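You operate a simulated robot arm through the tools that you are given. There is no shell and no other tool.

The job below is to be done with a simulated robot arm. You get a single attempt, and the scene is never put back.

TASK
Warm the blue and white rings with one pulse and fit both.
Fine: blue on SIX, white on THREE; blue goes on its pin first; lift by the clips, up to 80 C, hands off the pulsing plate.

The check looks at the end state, three seconds after you hand in, the way a careful person would. Anything else that was tipped, shoved, dropped, spilled or broken makes it a failure.

THE ROBOT
A 7-joint arm with a four-finger gripper, fixed in place. Base frame: the origin is at the foot of the arm, x ahead of it, y to its left, z up. Readings come in cm, degrees, newtons and seconds.
Its first joint turns from -69.0 to 172.0 degrees. Payload 3.67 kg.
Tool frame: the origin (TCP) lies between the finger pads and is the grasp point; the fingertips stand 2.8 cm ahead of it; z points along the fingers, y is the line along which they close. Largest opening 11.2 cm; the body of the gripper starts 7.3 cm behind the TCP.
Orientation is that of the tool frame in the base frame, as a unit quaternion [x, y, z, w]. With the fingers straight down and closing along the base's y, the tool's x points along the base's -x, its y along +y and its z along -z.

THE INTERFACE
- The arm moves only by the tool play_rows. Its arguments are lists of equal length, an entry for each row: "delta_pos": the shift along the base's x, y, z in cm, a list of three; "delta_rot": the turn, a rotation vector about the base's x, y, z in degrees, a list of three; "grip": the gripper command, from -1 (shut) to 1 (fully open), values between in proportion. In form: {"delta_pos": [[dx, dy, dz], ...], "delta_rot": [[ax, ay, az], ...], "grip": [grip, ...]}. A call has 1 to 20 rows; each row shifts and turns the commanded pose from where the row before left it. A row lasts 0.2 s, in which the tool goes at most 5 cm and 8.6 degrees; a call with a longer step from one row to the next is refused whole, and so is a gripper value outside its range. A pose out of reach is approached as far as the arm can. The call stops where the force on the tool passes 40 N (or 10 N more than at its start, if that is more) or the arm is blocked; 0.2 s more then pass. Each finger halts on what it meets, pressing with about 29 N; the grip force reading is that of the motor and also rises with nothing between the fingers. The clock runs only during rows and for 0.2 s after the last one: add rows that do not move to give the fingers time. It gives the time, the measured TCP pose, the force on the tool (base axes), the opening and the grip force at its end, in the units of the frame above (readings bear some noise), with the torque about the TCP (base axes, N m) and any sound that the robot's microphone picked up.
- Cameras (640 x 400 px; columns grow to the right, rows downward): "scene" is fixed at [21.72, 65.17, 164.01]; the picture's right is [-0.86, -0.51, 0.00], its down [-0.26, 0.43, -0.86] and it looks along [0.44, -0.74, -0.50] (base axes); focal length 314 px, centre (320, 200). "wrist" rides on the gripper at [6, -1.8, -10.4] in the tool frame; the picture's right is [0.29, 0.96, 0.00], its down [-0.80, 0.24, -0.55] and it looks along [-0.53, 0.16, 0.83] (tool axes); focal length 234 px, centre (320, 200). There is no depth. A picture from a camera that has moved, and an enlarged one, comes with that camera's place and axes in the base frame and with its lens.
- capture(camera): a new picture of that camera. It takes no simulated time.
- lift_body(by): slides the trunk up (or, below 0, down) by that many cm; the arm rides with it, the base frame stays. It gives what a move gives, with no picture.
- close_up(camera, box): a new picture of the part [left, top, right, bottom] of that camera's present view, enlarged. It takes no simulated time.
- sign_off(): hands the job in; it is judged then, once.

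Places have to be worked out from the pictures, the camera data and where the tool is seen. Open the gripper and draw the arm clear of the work before you hand the job in, unless the task says otherwise.

The tools are called after "Request:" as a command line: name --argument value ..., lists and objects as JSON in quotes. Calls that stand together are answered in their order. play_rows: Moves the arm, as the interface text tells. Its arguments: {"type":"object","properties":{"delta_pos":{"type":"array","items":{"type":"array","items":{"type":"number"}}},"delta_rot":{"type":"array","items":{"type":"array","items":{"type":"number"}}},"grip":{"type":"array","items":{"type":"number"}}},"required":["delta_pos","delta_rot","grip"]} The other tools are called the same way: lift_body (by) slides the trunk up or down; capture (camera) takes a picture; close_up (camera, box) takes an enlarged picture of a part of a camera's view; sign_off () hands the job in.

At the start:

```text
clock: 0.0
tool_pos: [61.68, -62.87, 114.78]
tcp_rot: [0.0, 1.0, 0.0, 0.0]
force: [0.2, 0.3, -0.1]
wrist_torque: [0.03, -0.03, 0.0]
opening: 11.18
grasp_force: 0.1
trunk travel left (down, up): [-60.0, 24.0]
```

scene: 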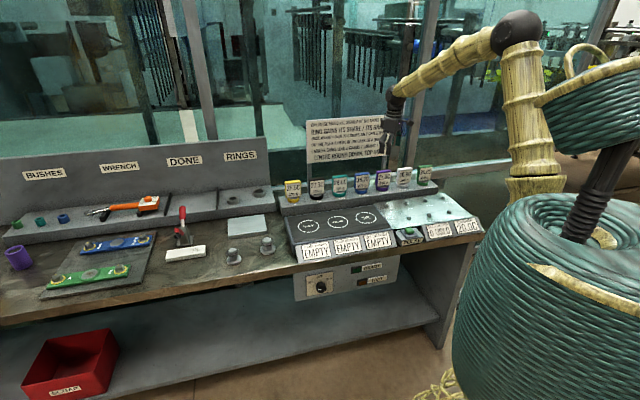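
wrist: 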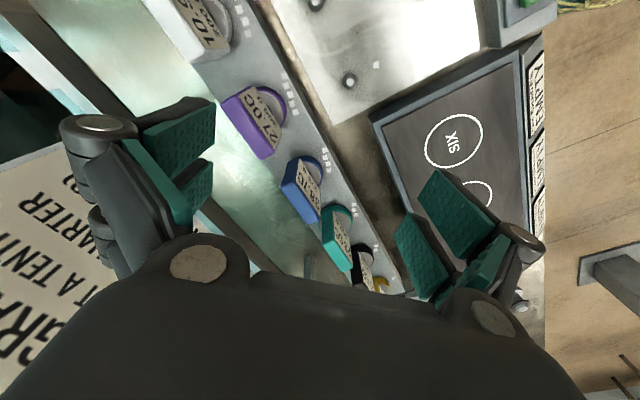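

I start by inspecting the scene in detail: the sign, the rings, the heater plates, and the pins.

Request:
close_up --camera "scene" --box '[270, 110, 400, 190]'

Request:
close_up --camera "scene" --box '[270, 160, 400, 240]'

Request:
close_up --camera "scene" --box '[370, 160, 500, 240]'

Request:
close_up --camera "scene" --box '[280, 225, 410, 305]'

Request:
close_up --camera "scene" --box '[150, 170, 290, 275]'

Request:
close_up --camera "scene" --box '[0, 170, 170, 300]'

Request:
capture --camera "wrist"

```text
4.92 times, centred on (335, 150) of scene
camera zoom: at [21.72, 65.17, 164.01], right [-0.86, -0.51, 0.0], down [-0.26, 0.43, -0.86], along [0.44, -0.74, -0.5], focal length 1546 px, centre (246, 446)
```

zoom: 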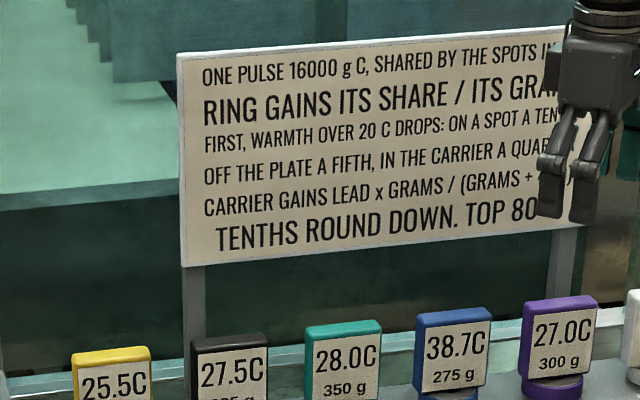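

```text
4.92 times, centred on (335, 200) of scene
camera zoom: at [21.72, 65.17, 164.01], right [-0.86, -0.51, 0.0], down [-0.26, 0.43, -0.86], along [0.44, -0.74, -0.5], focal length 1546 px, centre (246, 200)
```

zoom: 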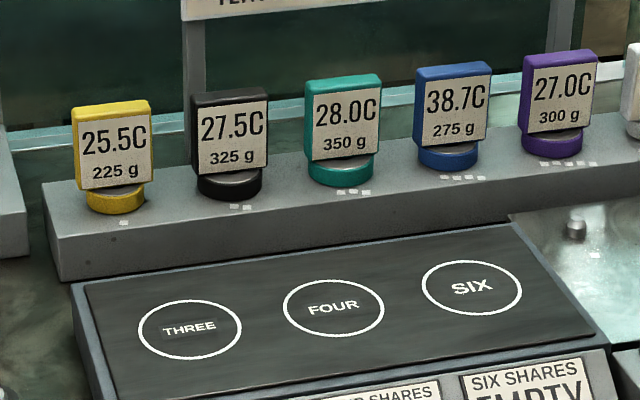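

```text
4.92 times, centred on (435, 200) of scene
camera zoom: at [21.72, 65.17, 164.01], right [-0.86, -0.51, 0.0], down [-0.26, 0.43, -0.86], along [0.44, -0.74, -0.5], focal length 1546 px, centre (-246, 200)
```

zoom: 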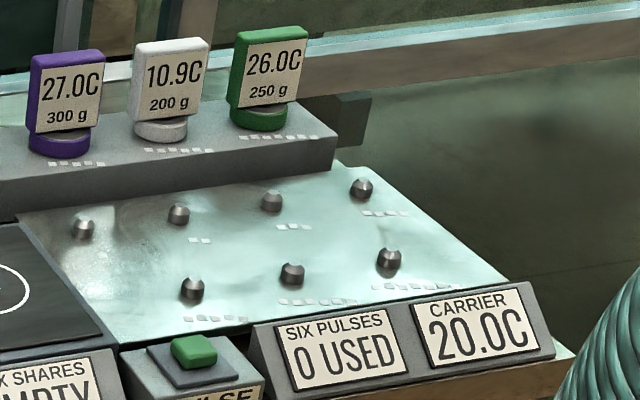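

```text
4.92 times, centred on (345, 265) of scene
camera zoom: at [21.72, 65.17, 164.01], right [-0.86, -0.51, 0.0], down [-0.26, 0.43, -0.86], along [0.44, -0.74, -0.5], focal length 1546 px, centre (197, -120)
```

zoom: 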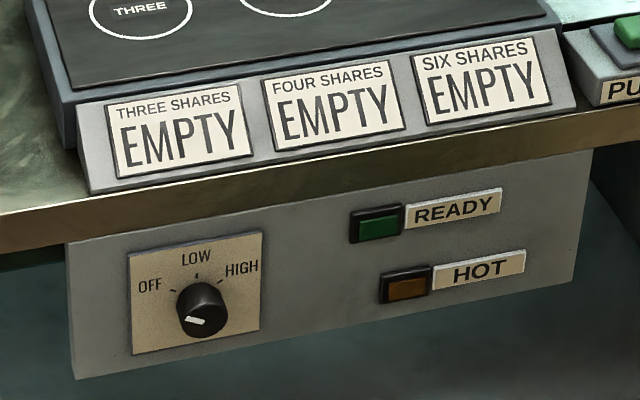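

```text
3.81 times, centred on (220, 222) of scene
camera zoom: at [21.72, 65.17, 164.01], right [-0.86, -0.51, 0.0], down [-0.26, 0.43, -0.86], along [0.44, -0.74, -0.5], focal length 1196 px, centre (701, 114)
```

zoom: 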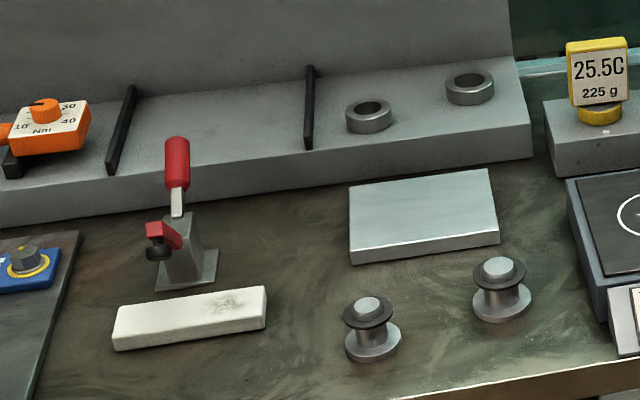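

```text
3.08 times, centred on (85, 235) of scene
camera zoom: at [21.72, 65.17, 164.01], right [-0.86, -0.51, 0.0], down [-0.26, 0.43, -0.86], along [0.44, -0.74, -0.5], focal length 966 px, centre (1043, 92)
```

zoom: 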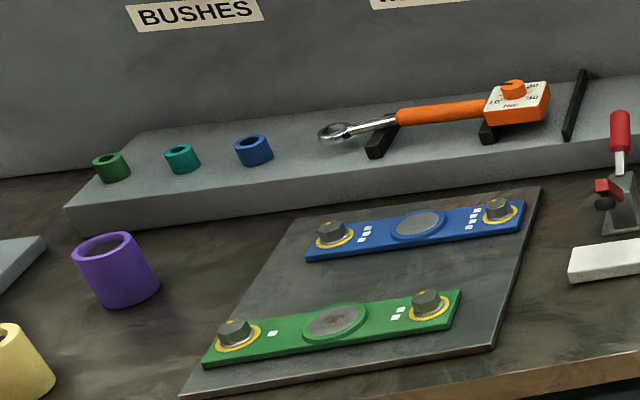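

```text
taken
camera wrist: at [55.58, -64.63, 125.16], right [-0.29, 0.96, 0.0], down [0.8, 0.24, 0.55], along [0.53, 0.16, -0.83], focal length 234 px, centre (320, 200)
```

wrist: 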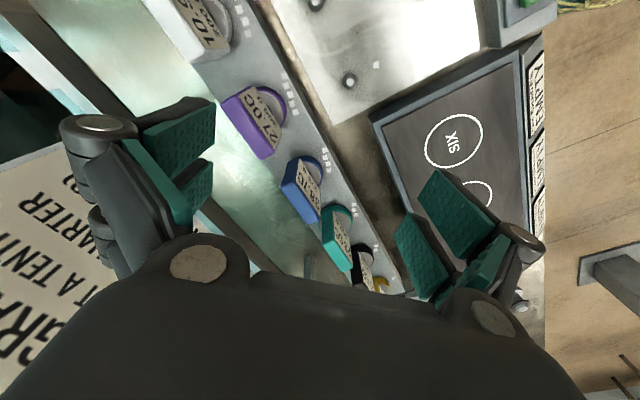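

The sign is partly hidden by the gripper. I move the tool to the right in the picture (base −x), high above the bench, to read the whole sign.

Request:
play_rows --delta_pos '[[-4, 0, 0], [-4, 0, 0], [-4, 0, 0], [-4, 0, 0], [-4, 0, 0]]' --delta_rot '[[0, 0, 0], [0, 0, 0], [0, 0, 0], [0, 0, 0], [0, 0, 0]]' --grip '[1, 1, 1, 1, 1]'

Request:
close_up --camera "scene" --box '[290, 100, 420, 180]'

Request:
capture --camera "wrist"

Request:
capture --camera "scene"

Request:
close_up --camera "scene" --box '[300, 262, 400, 302]'

```text
clock: 1.2
tool_pos: [41.73, -62.41, 114.88]
tcp_rot: [0.0, 1.0, 0.0, 0.0]
force: [0.2, -0.3, 0.8]
wrist_torque: [0.01, -0.02, 0.05]
opening: 11.2
grasp_force: 0.1
trunk travel left (down, up): [-60.0, 24.0]
```

```text
4.92 times, centred on (355, 140) of scene
camera zoom: at [21.72, 65.17, 164.01], right [-0.86, -0.51, 0.0], down [-0.26, 0.43, -0.86], along [0.44, -0.74, -0.5], focal length 1546 px, centre (148, 495)
```

zoom: 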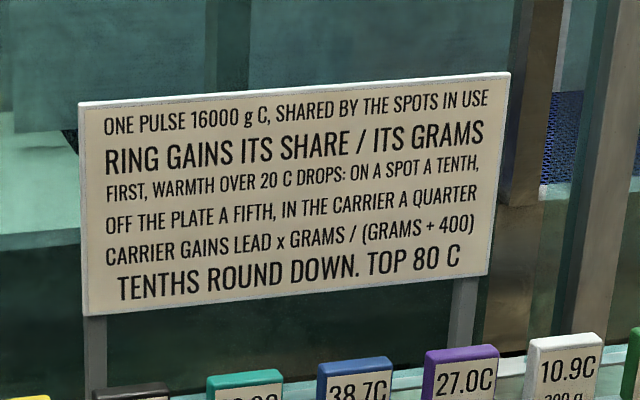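

```text
taken
camera wrist: at [35.65, -64.19, 125.22], right [-0.29, 0.96, 0.0], down [0.8, 0.24, 0.55], along [0.53, 0.16, -0.83], focal length 234 px, centre (320, 200)
```

wrist: 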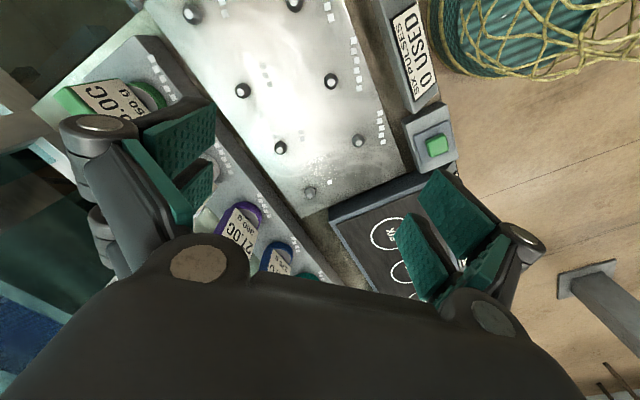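

```text
taken
```

scene: 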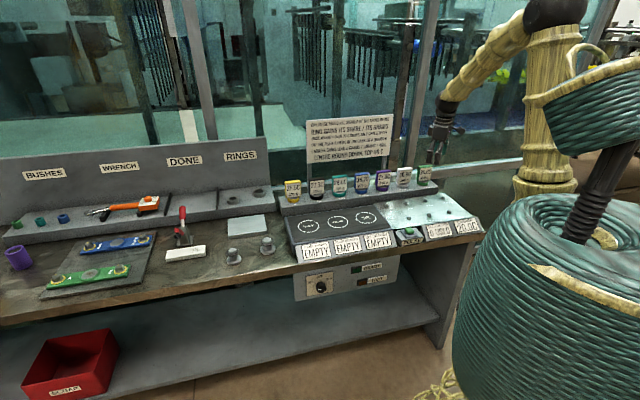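

```text
6.40 times, centred on (350, 282) of scene
camera zoom: at [21.72, 65.17, 164.01], right [-0.86, -0.51, 0.0], down [-0.26, 0.43, -0.86], along [0.44, -0.74, -0.5], focal length 2010 px, centre (128, -325)
```

zoom: 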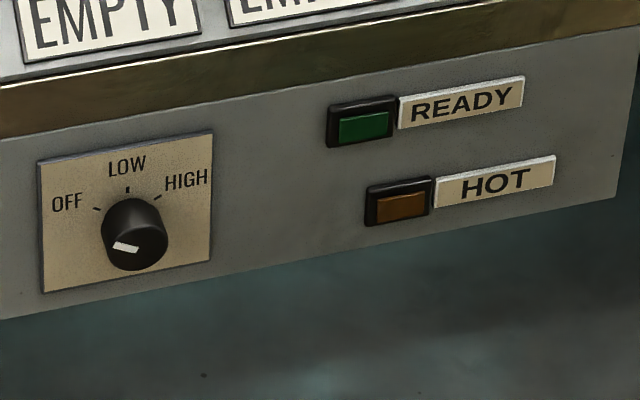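

The sign is now readable (blue on SIX ≈ 75.6 °C, white on THREE ≈ 37.5 °C, so both stay under 80). The bench runs about 45° to the base axes, so I turn the tool 45° and go high above the white ring to look at the clips, while also zooming in on the pins.

Request:
play_rows --delta_pos '[[2.2, -0.9, 0], [2.2, -0.9, 0], [2.2, -0.9, 0], [2.2, -0.9, 0], [2.2, -0.9, 0], [2.2, -0.9, 0]]' --delta_rot '[[0, 0, 7.5], [0, 0, 7.5], [0, 0, 7.5], [0, 0, 7.5], [0, 0, 7.5], [0, 0, 7.5]]' --grip '[1, 1, 1, 1, 1, 1]'

Request:
capture --camera "wrist"

Request:
close_up --camera "scene" --box '[380, 180, 490, 245]'

Request:
close_up --camera "scene" --box '[340, 160, 420, 210]'

```text
clock: 2.6
tool_pos: [55.13, -68.27, 114.67]
tcp_rot: [-0.383, 0.924, 0.001, 0.0]
force: [0.0, -0.5, -0.4]
wrist_torque: [0.04, 0.04, 0.03]
opening: 11.17
grasp_force: 0.0
trunk travel left (down, up): [-60.0, 24.0]
```

```text
taken
camera wrist: at [52.05, -73.7, 125.02], right [-0.88, 0.47, 0.0], down [0.39, 0.73, 0.55], along [0.26, 0.49, -0.83], focal length 234 px, centre (320, 200)
```

wrist: 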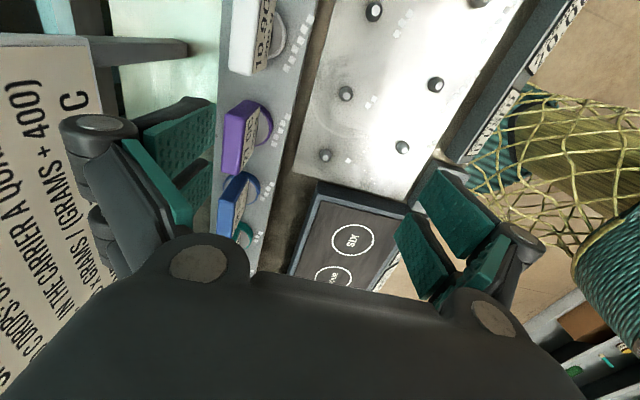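

```text
5.82 times, centred on (435, 212) of scene
camera zoom: at [21.72, 65.17, 164.01], right [-0.86, -0.51, 0.0], down [-0.26, 0.43, -0.86], along [0.44, -0.74, -0.5], focal length 1827 px, centre (-349, 127)
```

zoom: 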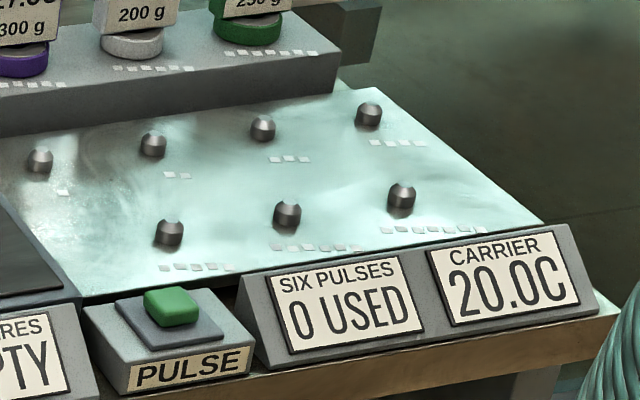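

```text
8.00 times, centred on (380, 185) of scene
camera zoom: at [21.72, 65.17, 164.01], right [-0.86, -0.51, 0.0], down [-0.26, 0.43, -0.86], along [0.44, -0.74, -0.5], focal length 2512 px, centre (-160, 320)
```

zoom: 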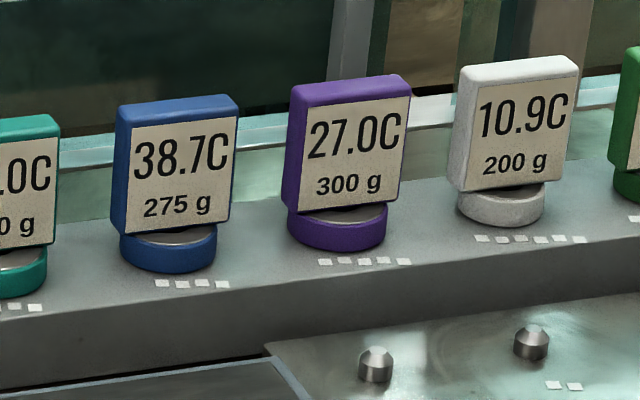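

Marks match rings to pins: blue (4) → back-right pin, white (6) → front-middle pin. Triangulation gives plate top z≈90, shelf top ≈90, carrier ≈87; now I move a bit back/right and lower to see the clip and ring shapes of white close up.

Request:
play_rows --delta_pos '[[-1.4, -2.4, -1.5], [-1.4, -2.4, -1.5], [-1.4, -2.4, -1.5], [-1.4, -2.4, -1.5]]' --delta_rot '[[0, 0, 0], [0, 0, 0], [0, 0, 0], [0, 0, 0]]' --grip '[1, 1, 1, 1]'

Request:
capture --camera "wrist"

Request:
capture --camera "scene"

```text
clock: 3.6
tool_pos: [49.16, -78.23, 108.35]
tcp_rot: [-0.384, 0.924, 0.002, 0.001]
force: [0.3, -0.5, -0.2]
wrist_torque: [0.02, 0.03, -0.02]
opening: 11.19
grasp_force: 0.1
trunk travel left (down, up): [-60.0, 24.0]
```

```text
taken
camera wrist: at [46.17, -83.8, 118.58], right [-0.88, 0.47, 0.0], down [0.39, 0.73, 0.56], along [0.26, 0.49, -0.83], focal length 234 px, centre (320, 200)
```

wrist: 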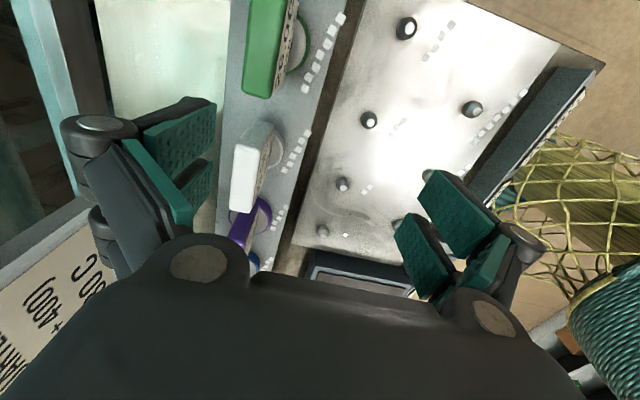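

```text
taken
```

scene: 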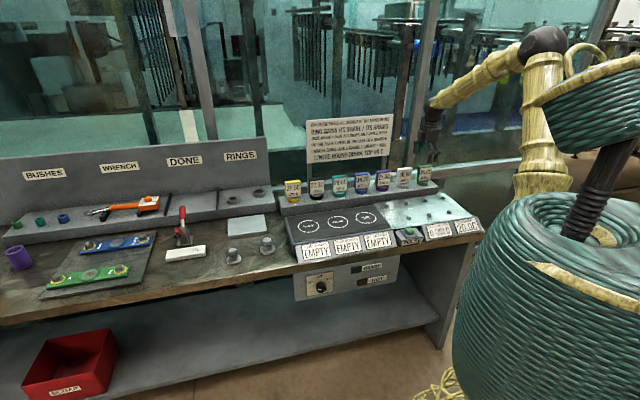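

I zoom into the wrist view to measure the clip outlines and the pins.

Request:
close_up --camera "wrist" --box '[200, 90, 340, 280]'

Request:
close_up --camera "wrist" --box '[280, 0, 560, 260]'

Request:
close_up --camera "scene" --box '[395, 155, 445, 190]'

Request:
close_up --camera "scene" --box '[345, 160, 395, 200]'

```text
2.11 times, centred on (270, 185) of wrist
camera zoom: at [46.17, -83.8, 118.58], right [-0.88, 0.47, 0.0], down [0.39, 0.73, 0.56], along [0.26, 0.49, -0.83], focal length 493 px, centre (425, 232)
```

zoom: 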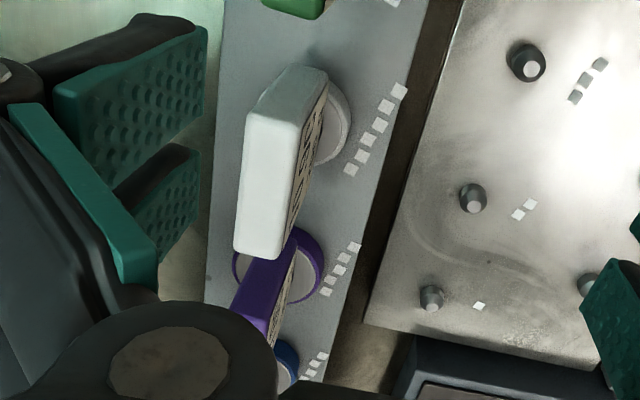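

```text
1.54 times, centred on (420, 130) of wrist
camera zoom: at [46.17, -83.8, 118.58], right [-0.88, 0.47, 0.0], down [0.39, 0.73, 0.56], along [0.26, 0.49, -0.83], focal length 360 px, centre (166, 308)
```

zoom: 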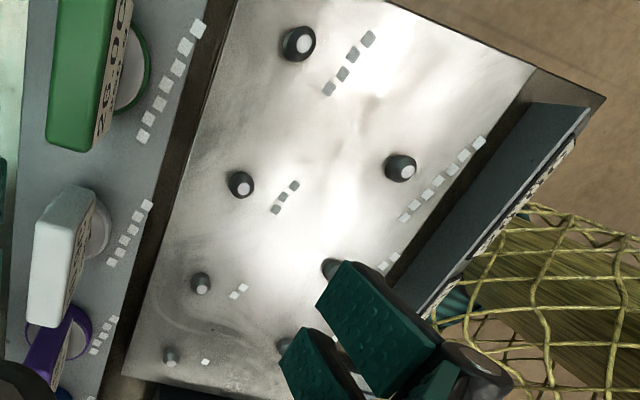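

```text
11.43 times, centred on (420, 172) of scene
camera zoom: at [21.72, 65.17, 164.01], right [-0.86, -0.51, 0.0], down [-0.26, 0.43, -0.86], along [0.44, -0.74, -0.5], focal length 3589 px, centre (-823, 514)
```

zoom: 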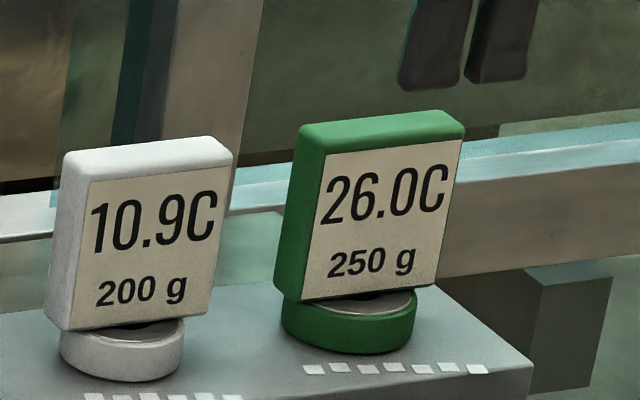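

```text
10.00 times, centred on (370, 180) of scene
camera zoom: at [21.72, 65.17, 164.01], right [-0.86, -0.51, 0.0], down [-0.26, 0.43, -0.86], along [0.44, -0.74, -0.5], focal length 3140 px, centre (-180, 400)
```

zoom: 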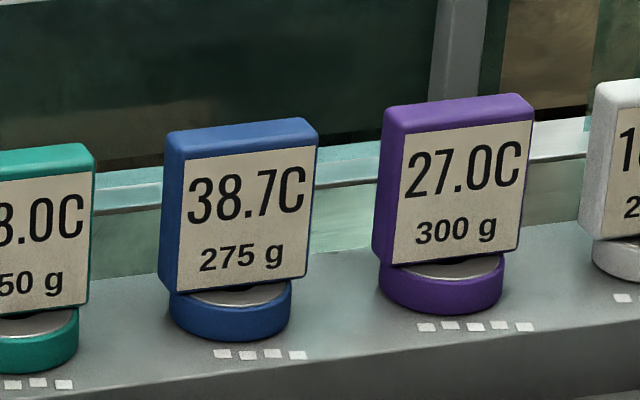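

White's clip top is at about (57.5, −77.8, 99.5), aligned with the bench (45°); blue's clip is estimated at (73.6, −62.0). I move to a spot just short of blue, above clip height, to measure it with the wrist camera.

Request:
play_rows --delta_pos '[[0, 0, 1.65], [4, 2.4, 0], [4, 2.4, 0], [4, 2.4, 0], [4, 2.4, 0], [4, 2.4, -3]]' --delta_rot '[[0, 0, 0], [0, 0, 0], [0, 0, 0], [0, 0, 0], [0, 0, 0], [0, 0, 0]]' --grip '[1, 1, 1, 1, 1, 1]'

Request:
capture --camera "wrist"

Request:
close_up --camera "wrist" --box '[200, 30, 440, 260]'

Request:
capture --camera "scene"

```text
refused: row 6 steps farther than a row can; nothing moved
```

```text
taken
camera wrist: at [46.17, -83.8, 118.58], right [-0.88, 0.47, 0.0], down [0.39, 0.73, 0.56], along [0.26, 0.49, -0.83], focal length 234 px, centre (320, 200)
```

wrist: 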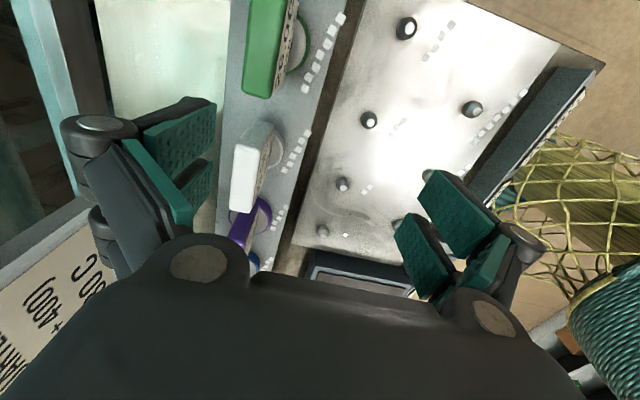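

```text
1.74 times, centred on (320, 145) of wrist
camera zoom: at [46.17, -83.8, 118.58], right [-0.88, 0.47, 0.0], down [0.39, 0.73, 0.56], along [0.26, 0.49, -0.83], focal length 407 px, centre (320, 296)
```

zoom: 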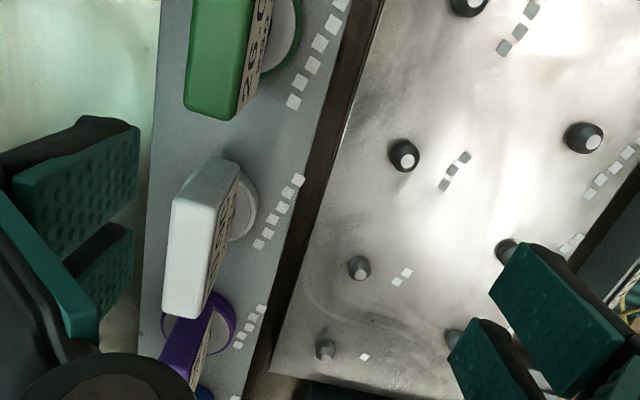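

```text
taken
```

scene: 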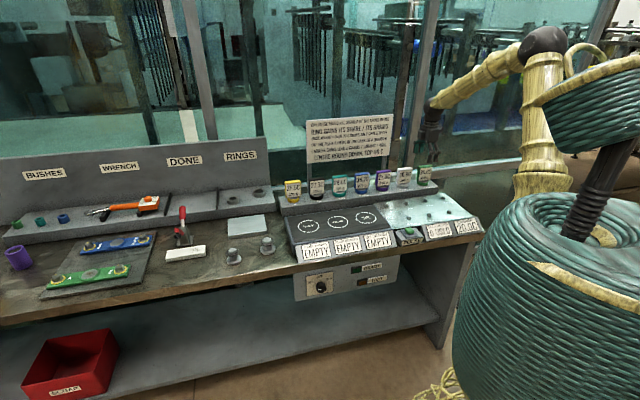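

The last row was too long, so the call was refused; I resend it with smaller steps.

Request:
play_rows --delta_pos '[[0, 0, 1.65], [4, 2.4, 0], [4, 2.4, 0], [4, 2.4, 0], [4, 2.4, 0], [4, 2.4, 0], [0, 0, -3]]' --delta_rot '[[0, 0, 0], [0, 0, 0], [0, 0, 0], [0, 0, 0], [0, 0, 0], [0, 0, 0], [0, 0, 0]]' --grip '[1, 1, 1, 1, 1, 1, 1]'

Request:
capture --camera "wrist"

Request:
close_up --camera "wrist" --box '[200, 30, 440, 260]'

Request:
capture --camera "scene"

```text
clock: 5.2
tool_pos: [69.09, -66.4, 107.19]
tcp_rot: [-0.382, 0.924, 0.002, 0.0]
force: [0.5, 0.2, -0.4]
wrist_torque: [0.04, -0.04, -0.01]
opening: 11.2
grasp_force: 0.2
trunk travel left (down, up): [-60.0, 24.0]
```

```text
taken
camera wrist: at [66.02, -71.94, 117.49], right [-0.88, 0.47, 0.0], down [0.39, 0.73, 0.56], along [0.26, 0.49, -0.83], focal length 234 px, centre (320, 200)
```

wrist: 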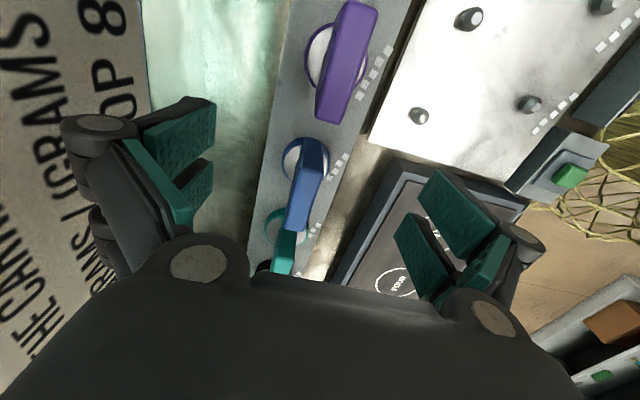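

```text
1.74 times, centred on (320, 145) of wrist
camera zoom: at [66.02, -71.94, 117.49], right [-0.88, 0.47, 0.0], down [0.39, 0.73, 0.56], along [0.26, 0.49, -0.83], focal length 407 px, centre (320, 296)
```

zoom: 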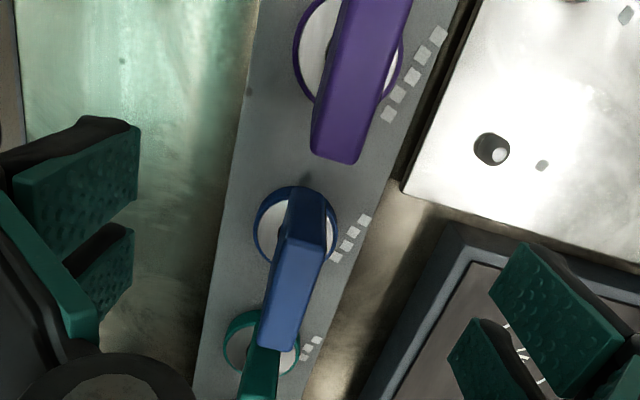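

```text
taken
```

scene: 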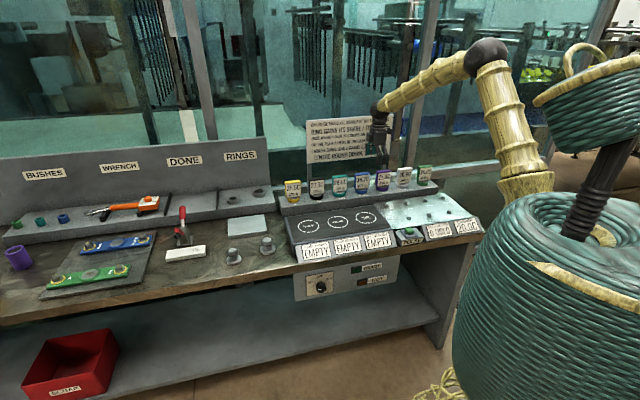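

Blue's clip centre comes out at about (73.1, −62.3), top z≈99.5. I move over it, half-close the gripper, and come down partway to check alignment before straddling the clip.

Request:
play_rows --delta_pos '[[2, 2, 0], [2, 2.1, 0], [0, 0, -2], [0, 0, 0]]' --delta_rot '[[0, 0, 0], [0, 0, 0], [0, 0, 0], [0, 0, 0]]' --grip '[0, 0, 0, 0]'

Request:
capture --camera "wrist"

Request:
close_up --camera "scene" --box '[330, 130, 410, 200]'

```text
clock: 6.2
tool_pos: [73.23, -61.53, 105.62]
tcp_rot: [-0.383, 0.924, -0.001, -0.001]
force: [-0.1, 0.8, 0.4]
wrist_torque: [-0.01, 0.01, -0.03]
opening: 5.61
grasp_force: 0.0
trunk travel left (down, up): [-60.0, 24.0]
```

```text
taken
camera wrist: at [70.16, -66.99, 115.97], right [-0.88, 0.47, 0.0], down [0.39, 0.73, 0.55], along [0.26, 0.49, -0.83], focal length 234 px, centre (320, 200)
```

wrist: 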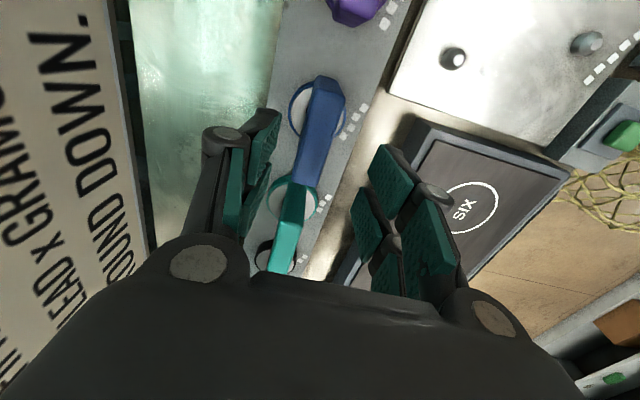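

```text
5.71 times, centred on (370, 165) of scene
camera zoom: at [21.72, 65.17, 164.01], right [-0.86, -0.51, 0.0], down [-0.26, 0.43, -0.86], along [0.44, -0.74, -0.5], focal length 1794 px, centre (34, 400)
```

zoom: 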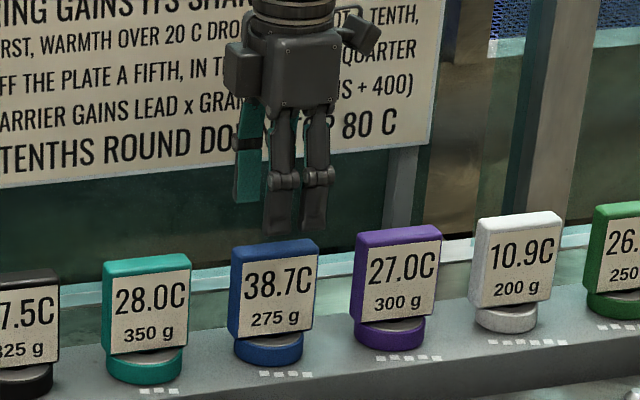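

Request:
close_up --camera "wrist" --box '[220, 60, 420, 210]'

```text
2.67 times, centred on (320, 135) of wrist
camera zoom: at [70.16, -66.99, 115.97], right [-0.88, 0.47, 0.0], down [0.39, 0.73, 0.55], along [0.26, 0.49, -0.83], focal length 624 px, centre (320, 373)
```

zoom: 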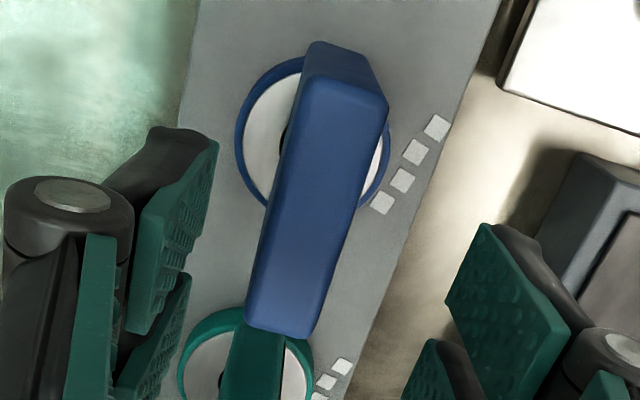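

The clip sits nicely aligned between the fingers; a small correction of (−0.2, −0.5) and I descend to straddle the clip.

Request:
play_rows --delta_pos '[[-0.2, -0.5, 0], [0, 0, -2.2], [0, 0, -2.2], [0, 0, -2.2], [0, 0, -2], [0, 0, 0]]' --delta_rot '[[0, 0, 0], [0, 0, 0], [0, 0, 0], [0, 0, 0], [0, 0, 0], [0, 0, 0]]' --grip '[0, 0, 0, 0, 0, 0]'

Request:
close_up --camera "wrist" --box '[220, 60, 420, 210]'

Request:
close_up --camera "scene" --box '[330, 140, 410, 200]'

```text
clock: 7.6
tool_pos: [72.99, -62.26, 96.84]
tcp_rot: [-0.383, 0.924, 0.0, -0.001]
force: [-0.1, 0.4, 0.4]
wrist_torque: [0.02, 0.0, -0.02]
opening: 5.6
grasp_force: 0.2
trunk travel left (down, up): [-60.0, 24.0]
```

```text
2.67 times, centred on (320, 135) of wrist
camera zoom: at [69.89, -67.67, 107.26], right [-0.88, 0.47, 0.0], down [0.39, 0.73, 0.55], along [0.26, 0.49, -0.83], focal length 624 px, centre (320, 373)
```

zoom: 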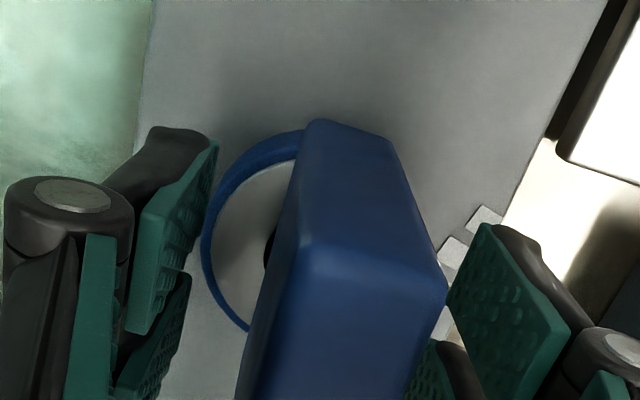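

```text
6.67 times, centred on (370, 170) of scene
camera zoom: at [21.72, 65.17, 164.01], right [-0.86, -0.51, 0.0], down [-0.26, 0.43, -0.86], along [0.44, -0.74, -0.5], focal length 2093 px, centre (-13, 400)
```

zoom: 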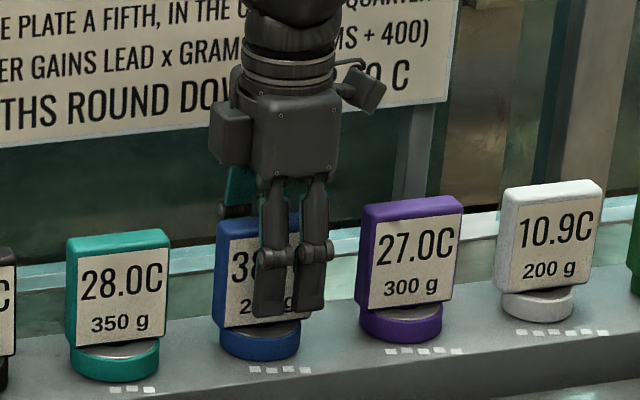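

The fingers straddle the blue clip symmetrically. I close on it and then lift straight up a little.

Request:
play_rows --delta_pos '[[0, 0, 0], [0, 0, 0], [0, 0, 0], [0, 0, 0]]' --delta_rot '[[0, 0, 0], [0, 0, 0], [0, 0, 0], [0, 0, 0]]' --grip '[-1, -1, -1, -1]'

Request:
play_rows --delta_pos '[[0, 0, 1.5], [0, 0, 2], [0, 0, 3], [0, 0, 3], [0, 0, 2], [0, 0, 0]]' --delta_rot '[[0, 0, 0], [0, 0, 0], [0, 0, 0], [0, 0, 0], [0, 0, 0], [0, 0, 0]]' --grip '[-1, -1, -1, -1, -1, -1]'

Request:
capture --camera "wrist"

Request:
close_up --camera "scene" --box '[330, 120, 430, 200]'

```text
clock: 8.6
tool_pos: [73.03, -62.27, 96.94]
tcp_rot: [-0.383, 0.924, 0.001, 0.0]
force: [0.1, 0.4, -0.8]
wrist_torque: [0.05, 0.0, -0.01]
opening: 2.19
grasp_force: 28.6
trunk travel left (down, up): [-60.0, 24.0]
```

```text
clock: 10.0
tool_pos: [73.09, -62.28, 108.46]
tcp_rot: [-0.383, 0.924, 0.001, 0.0]
force: [0.5, 0.2, -3.4]
wrist_torque: [0.0, 0.02, -0.01]
opening: 2.2
grasp_force: 28.9
trunk travel left (down, up): [-60.0, 24.0]
```

```text
taken
camera wrist: at [70.03, -67.72, 118.83], right [-0.88, 0.47, 0.0], down [0.39, 0.73, 0.55], along [0.26, 0.49, -0.83], focal length 234 px, centre (320, 200)
```

wrist: 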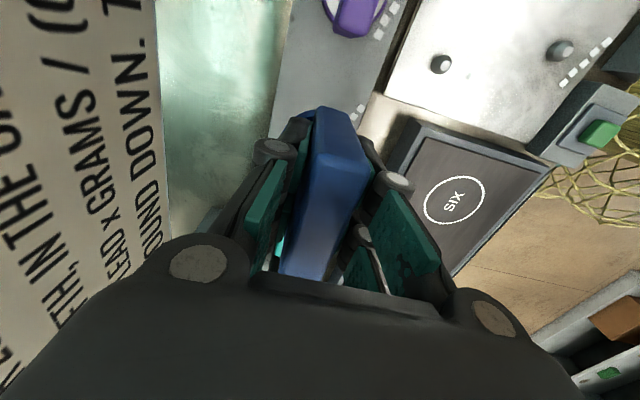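

```text
5.00 times, centred on (380, 160) of scene
camera zoom: at [21.72, 65.17, 164.01], right [-0.86, -0.51, 0.0], down [-0.26, 0.43, -0.86], along [0.44, -0.74, -0.5], focal length 1570 px, centre (20, 400)
```

zoom: 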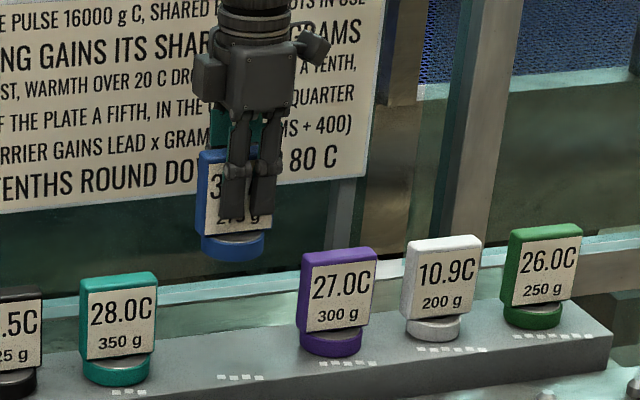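

Blue is held by its clip (opening 2.2 cm) and clear. I carry it over to spot SIX, judged at about (61.85, −41.35, plate z≈89.9), staying high.

Request:
play_rows --delta_pos '[[-1.4, 2.6, 0], [-1.4, 2.6, 0], [-1.4, 2.6, 0], [-1.4, 2.6, 0], [-1.4, 2.6, 0], [-1.4, 2.6, 0], [-1.4, 2.6, 0], [-1.4, 2.7, 0], [0, 0, -3], [0, 0, -2], [0, 0, 0]]' --delta_rot '[[0, 0, 0], [0, 0, 0], [0, 0, 0], [0, 0, 0], [0, 0, 0], [0, 0, 0], [0, 0, 0], [0, 0, 0], [0, 0, 0], [0, 0, 0], [0, 0, 0]]' --grip '[-1, -1, -1, -1, -1, -1, -1, -1, -1, -1, -1]'

Request:
capture --camera "wrist"

Request:
close_up --camera "scene" --box '[300, 160, 420, 260]'

```text
clock: 12.4
tool_pos: [61.86, -41.39, 103.36]
tcp_rot: [-0.382, 0.924, 0.0, 0.0]
force: [-0.4, 0.0, -2.2]
wrist_torque: [0.01, 0.03, -0.03]
opening: 2.18
grasp_force: 28.1
trunk travel left (down, up): [-60.0, 24.0]
```

```text
taken
camera wrist: at [58.9, -46.9, 113.7], right [-0.88, 0.47, 0.0], down [0.39, 0.73, 0.55], along [0.26, 0.49, -0.83], focal length 234 px, centre (320, 200)
```

wrist: 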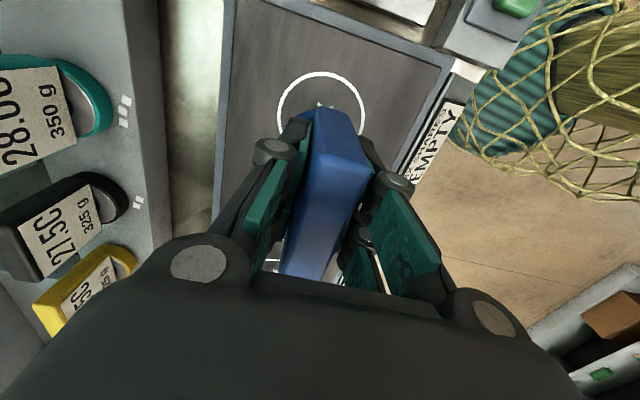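

```text
4.00 times, centred on (360, 210) of scene
camera zoom: at [21.72, 65.17, 164.01], right [-0.86, -0.51, 0.0], down [-0.26, 0.43, -0.86], along [0.44, -0.74, -0.5], focal length 1256 px, centre (160, 160)
```

zoom: 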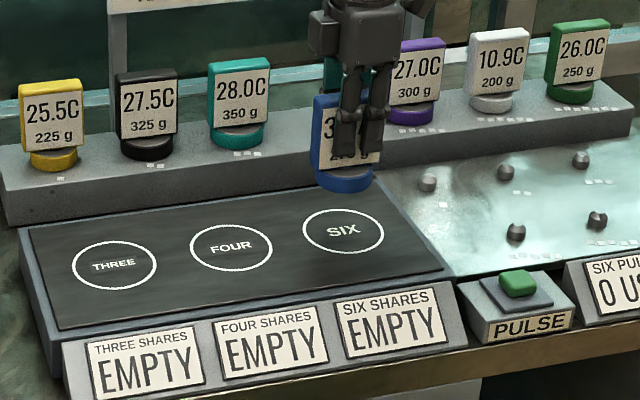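

Request:
close_up --camera "wrist" --box '[240, 40, 400, 170]'

```text
3.08 times, centred on (320, 105) of wrist
camera zoom: at [58.9, -46.9, 113.7], right [-0.88, 0.47, 0.0], down [0.39, 0.73, 0.55], along [0.26, 0.49, -0.83], focal length 720 px, centre (320, 492)
```

zoom: 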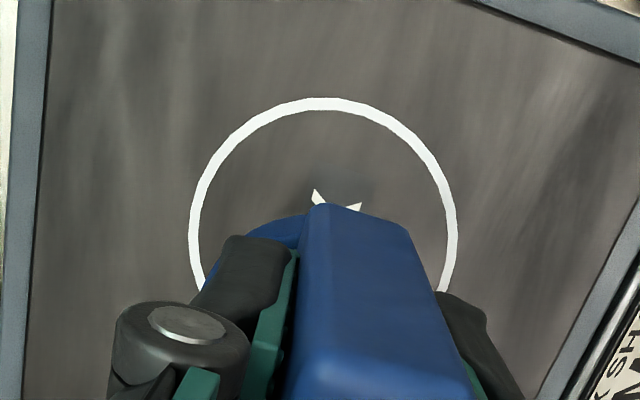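

The ring is within ~0.8 cm of the circle centre; I correct by (−0.4, −0.4), and lower close to the plate.

Request:
play_rows --delta_pos '[[-0.4, -0.4, 0], [0, 0, -2], [0, 0, -2], [0, 0, -1.3], [0, 0, 0]]' --delta_rot '[[0, 0, 0], [0, 0, 0], [0, 0, 0], [0, 0, 0], [0, 0, 0]]' --grip '[-1, -1, -1, -1, -1]'

Request:
close_up --camera "wrist" --box '[220, 40, 420, 210]'

Request:
close_up --camera "scene" --box '[340, 180, 400, 240]'

```text
clock: 13.6
tool_pos: [61.36, -41.72, 97.93]
tcp_rot: [-0.383, 0.924, 0.001, 0.0]
force: [0.3, -0.3, -2.6]
wrist_torque: [0.01, -0.01, -0.02]
opening: 2.19
grasp_force: 29.3
trunk travel left (down, up): [-60.0, 24.0]
```

```text
2.35 times, centred on (320, 125) of wrist
camera zoom: at [58.34, -47.11, 108.39], right [-0.88, 0.47, 0.0], down [0.39, 0.73, 0.55], along [0.26, 0.49, -0.83], focal length 551 px, centre (320, 376)
```

zoom: 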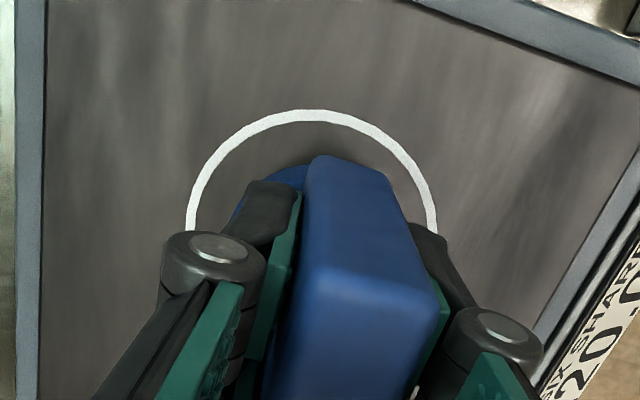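

```text
6.67 times, centred on (370, 210) of scene
camera zoom: at [21.72, 65.17, 164.01], right [-0.86, -0.51, 0.0], down [-0.26, 0.43, -0.86], along [0.44, -0.74, -0.5], focal length 2093 px, centre (-13, 133)
```

zoom: 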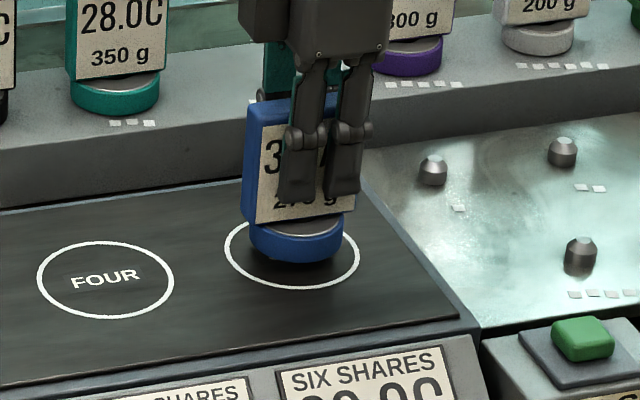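

Nearly centred in the circle with about 0.8 cm to go. I lower slowly to contact and check the force.

Request:
play_rows --delta_pos '[[0, 0, -0.4], [0, 0, -0.3], [0, 0, -0.2], [0, 0, 0]]' --delta_rot '[[0, 0, 0], [0, 0, 0], [0, 0, 0], [0, 0, 0]]' --grip '[-1, -1, -1, -1]'

Request:
close_up --camera "scene" --box '[340, 180, 400, 240]'

Request:
close_up --camera "scene" --box '[290, 220, 490, 300]'

```text
clock: 14.6
tool_pos: [61.42, -41.83, 97.2]
tcp_rot: [-0.383, 0.924, 0.001, 0.0]
force: [-0.4, -0.8, -3.1]
wrist_torque: [0.0, 0.04, 0.0]
opening: 2.17
grasp_force: 29.0
trunk travel left (down, up): [-60.0, 24.0]
```

```text
6.67 times, centred on (370, 210) of scene
camera zoom: at [21.72, 65.17, 164.01], right [-0.86, -0.51, 0.0], down [-0.26, 0.43, -0.86], along [0.44, -0.74, -0.5], focal length 2093 px, centre (-13, 133)
```

zoom: 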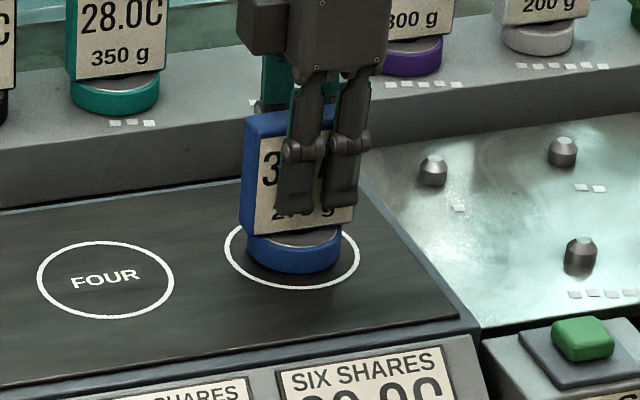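

```text
3.20 times, centred on (390, 260) of scene
camera zoom: at [21.72, 65.17, 164.01], right [-0.86, -0.51, 0.0], down [-0.26, 0.43, -0.86], along [0.44, -0.74, -0.5], focal length 1005 px, centre (96, 8)
```

zoom: 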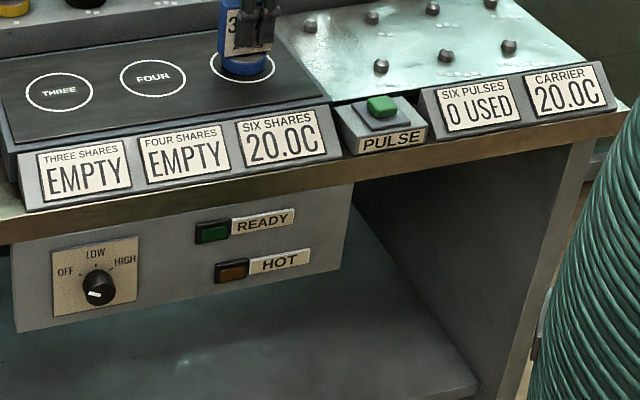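

The SIX display woke up and reads 20.0C, so rings start at 20 and the clip figure is the lead needed to fit — with this plan, blue (58.7, lead 38.7) and then white (46.6 vs carrier 35.7, lead 10.9) match exactly. I ease down the last millimetres until there is contact.

Request:
play_rows --delta_pos '[[0, 0, -0.15], [0, 0, -0.1], [0, 0, 0]]' --delta_rot '[[0, 0, 0], [0, 0, 0], [0, 0, 0]]' --grip '[-1, -1, -1]'

```text
clock: 15.4
tool_pos: [61.53, -41.91, 97.06]
tcp_rot: [-0.383, 0.924, -0.002, 0.001]
force: [6.6, -4.9, 20.3]
wrist_torque: [-0.35, 0.06, 0.11]
opening: 2.18
grasp_force: 29.4
trunk travel left (down, up): [-60.0, 24.0]
```

Contact is clear (about 23 N). I relieve the pressure slightly, open to a modest width, and rise straight up.

Request:
play_rows --delta_pos '[[0, 0, 0.12], [0, 0, 0], [0, 0, 0], [0, 0, 0], [0, 0, 2], [0, 0, 3], [0, 0, 3], [0, 0, 2.2], [0, 0, 0]]' --delta_rot '[[0, 0, 0], [0, 0, 0], [0, 0, 0], [0, 0, 0], [0, 0, 0], [0, 0, 0], [0, 0, 0], [0, 0, 0], [0, 0, 0]]' --grip '[-1, -0.3, 0, 0, 0, 0, 0, 0, 0]'

Request:
capture --camera "wrist"

Request:
close_up --camera "scene" --box '[300, 160, 420, 260]'

```text
clock: 17.4
tool_pos: [61.48, -41.84, 107.27]
tcp_rot: [-0.383, 0.924, -0.001, 0.0]
force: [0.1, -0.5, 0.0]
wrist_torque: [-0.01, 0.0, 0.0]
opening: 5.59
grasp_force: 0.2
trunk travel left (down, up): [-60.0, 24.0]
```

```text
taken
camera wrist: at [58.42, -47.21, 117.54], right [-0.88, 0.47, 0.0], down [0.39, 0.73, 0.55], along [0.26, 0.49, -0.83], focal length 234 px, centre (320, 200)
```

wrist: 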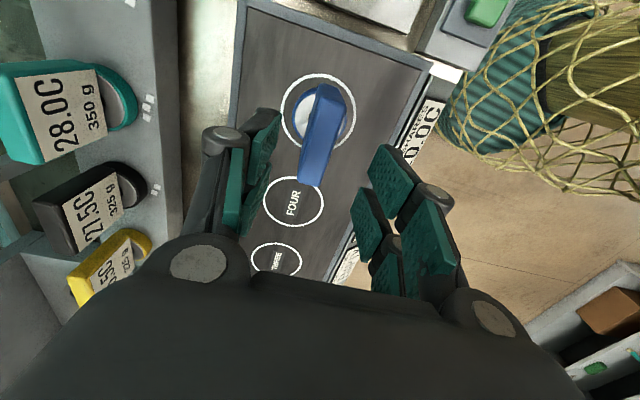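

```text
4.00 times, centred on (360, 210) of scene
camera zoom: at [21.72, 65.17, 164.01], right [-0.86, -0.51, 0.0], down [-0.26, 0.43, -0.86], along [0.44, -0.74, -0.5], focal length 1256 px, centre (160, 160)
```

zoom: 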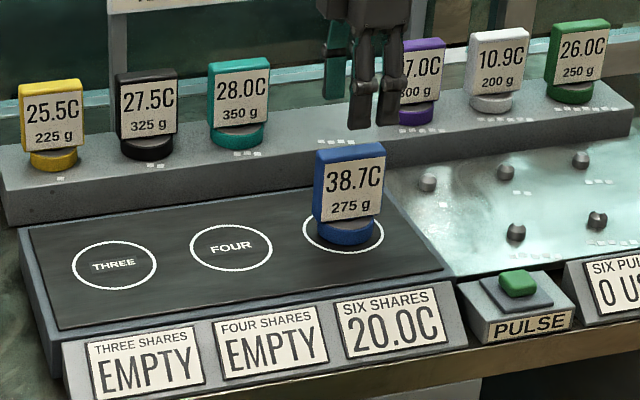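

Blue stands upright inside circle SIX. Next I go to the white ring, judged at about (57.35, −78.0), staying above clip height, and check alignment there.

Request:
play_rows --delta_pos '[[-0.37, -3.3, 0], [-0.37, -3.3, 0], [-0.37, -3.3, 0], [-0.37, -3.3, 0], [-0.37, -3.3, 0], [-0.37, -3.3, 0], [-0.37, -3.3, 0], [-0.37, -3.3, 0], [-0.37, -3.3, 0], [-0.37, -3.3, 0], [-0.43, -3.23, 0], [0, 0, -1.7], [0, 0, 0]]' --delta_rot '[[0, 0, 0], [0, 0, 0], [0, 0, 0], [0, 0, 0], [0, 0, 0], [0, 0, 0], [0, 0, 0], [0, 0, 0], [0, 0, 0], [0, 0, 0], [0, 0, 0], [0, 0, 0], [0, 0, 0]]' --grip '[0, 0, 0, 0, 0, 0, 0, 0, 0, 0, 0, 0, 0]'

Request:
close_up --camera "wrist" --box '[220, 60, 420, 210]'

Request:
close_up --camera "scene" --box '[370, 130, 450, 200]'

```text
clock: 20.2
tool_pos: [57.21, -77.85, 105.75]
tcp_rot: [-0.383, 0.924, -0.001, 0.0]
force: [0.0, -0.6, -0.2]
wrist_torque: [0.0, -0.02, 0.0]
opening: 5.61
grasp_force: 0.0
trunk travel left (down, up): [-60.0, 24.0]
```

```text
2.67 times, centred on (320, 135) of wrist
camera zoom: at [54.23, -83.36, 116.05], right [-0.88, 0.47, 0.0], down [0.39, 0.73, 0.55], along [0.26, 0.49, -0.83], focal length 624 px, centre (320, 373)
```

zoom: 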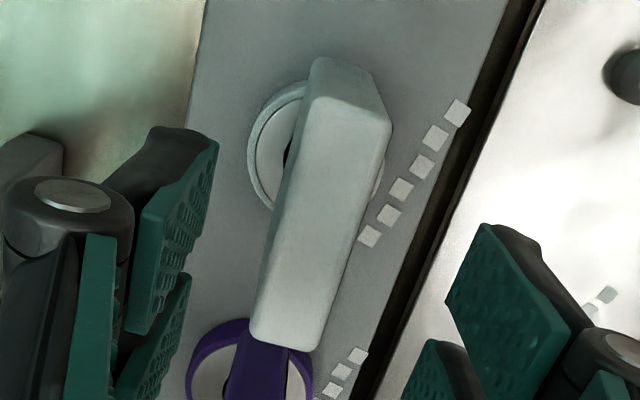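

```text
5.71 times, centred on (410, 165) of scene
camera zoom: at [21.72, 65.17, 164.01], right [-0.86, -0.51, 0.0], down [-0.26, 0.43, -0.86], along [0.44, -0.74, -0.5], focal length 1794 px, centre (-194, 400)
```

zoom: 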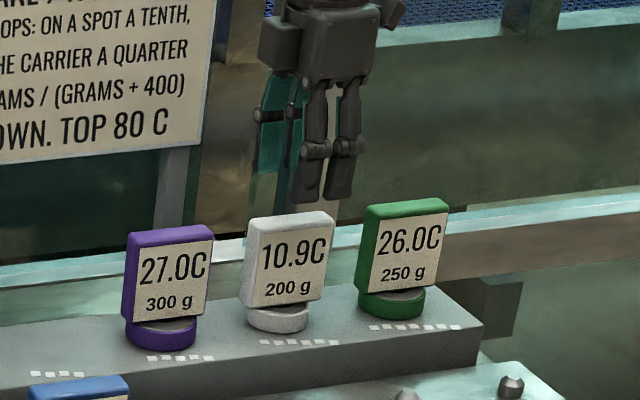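

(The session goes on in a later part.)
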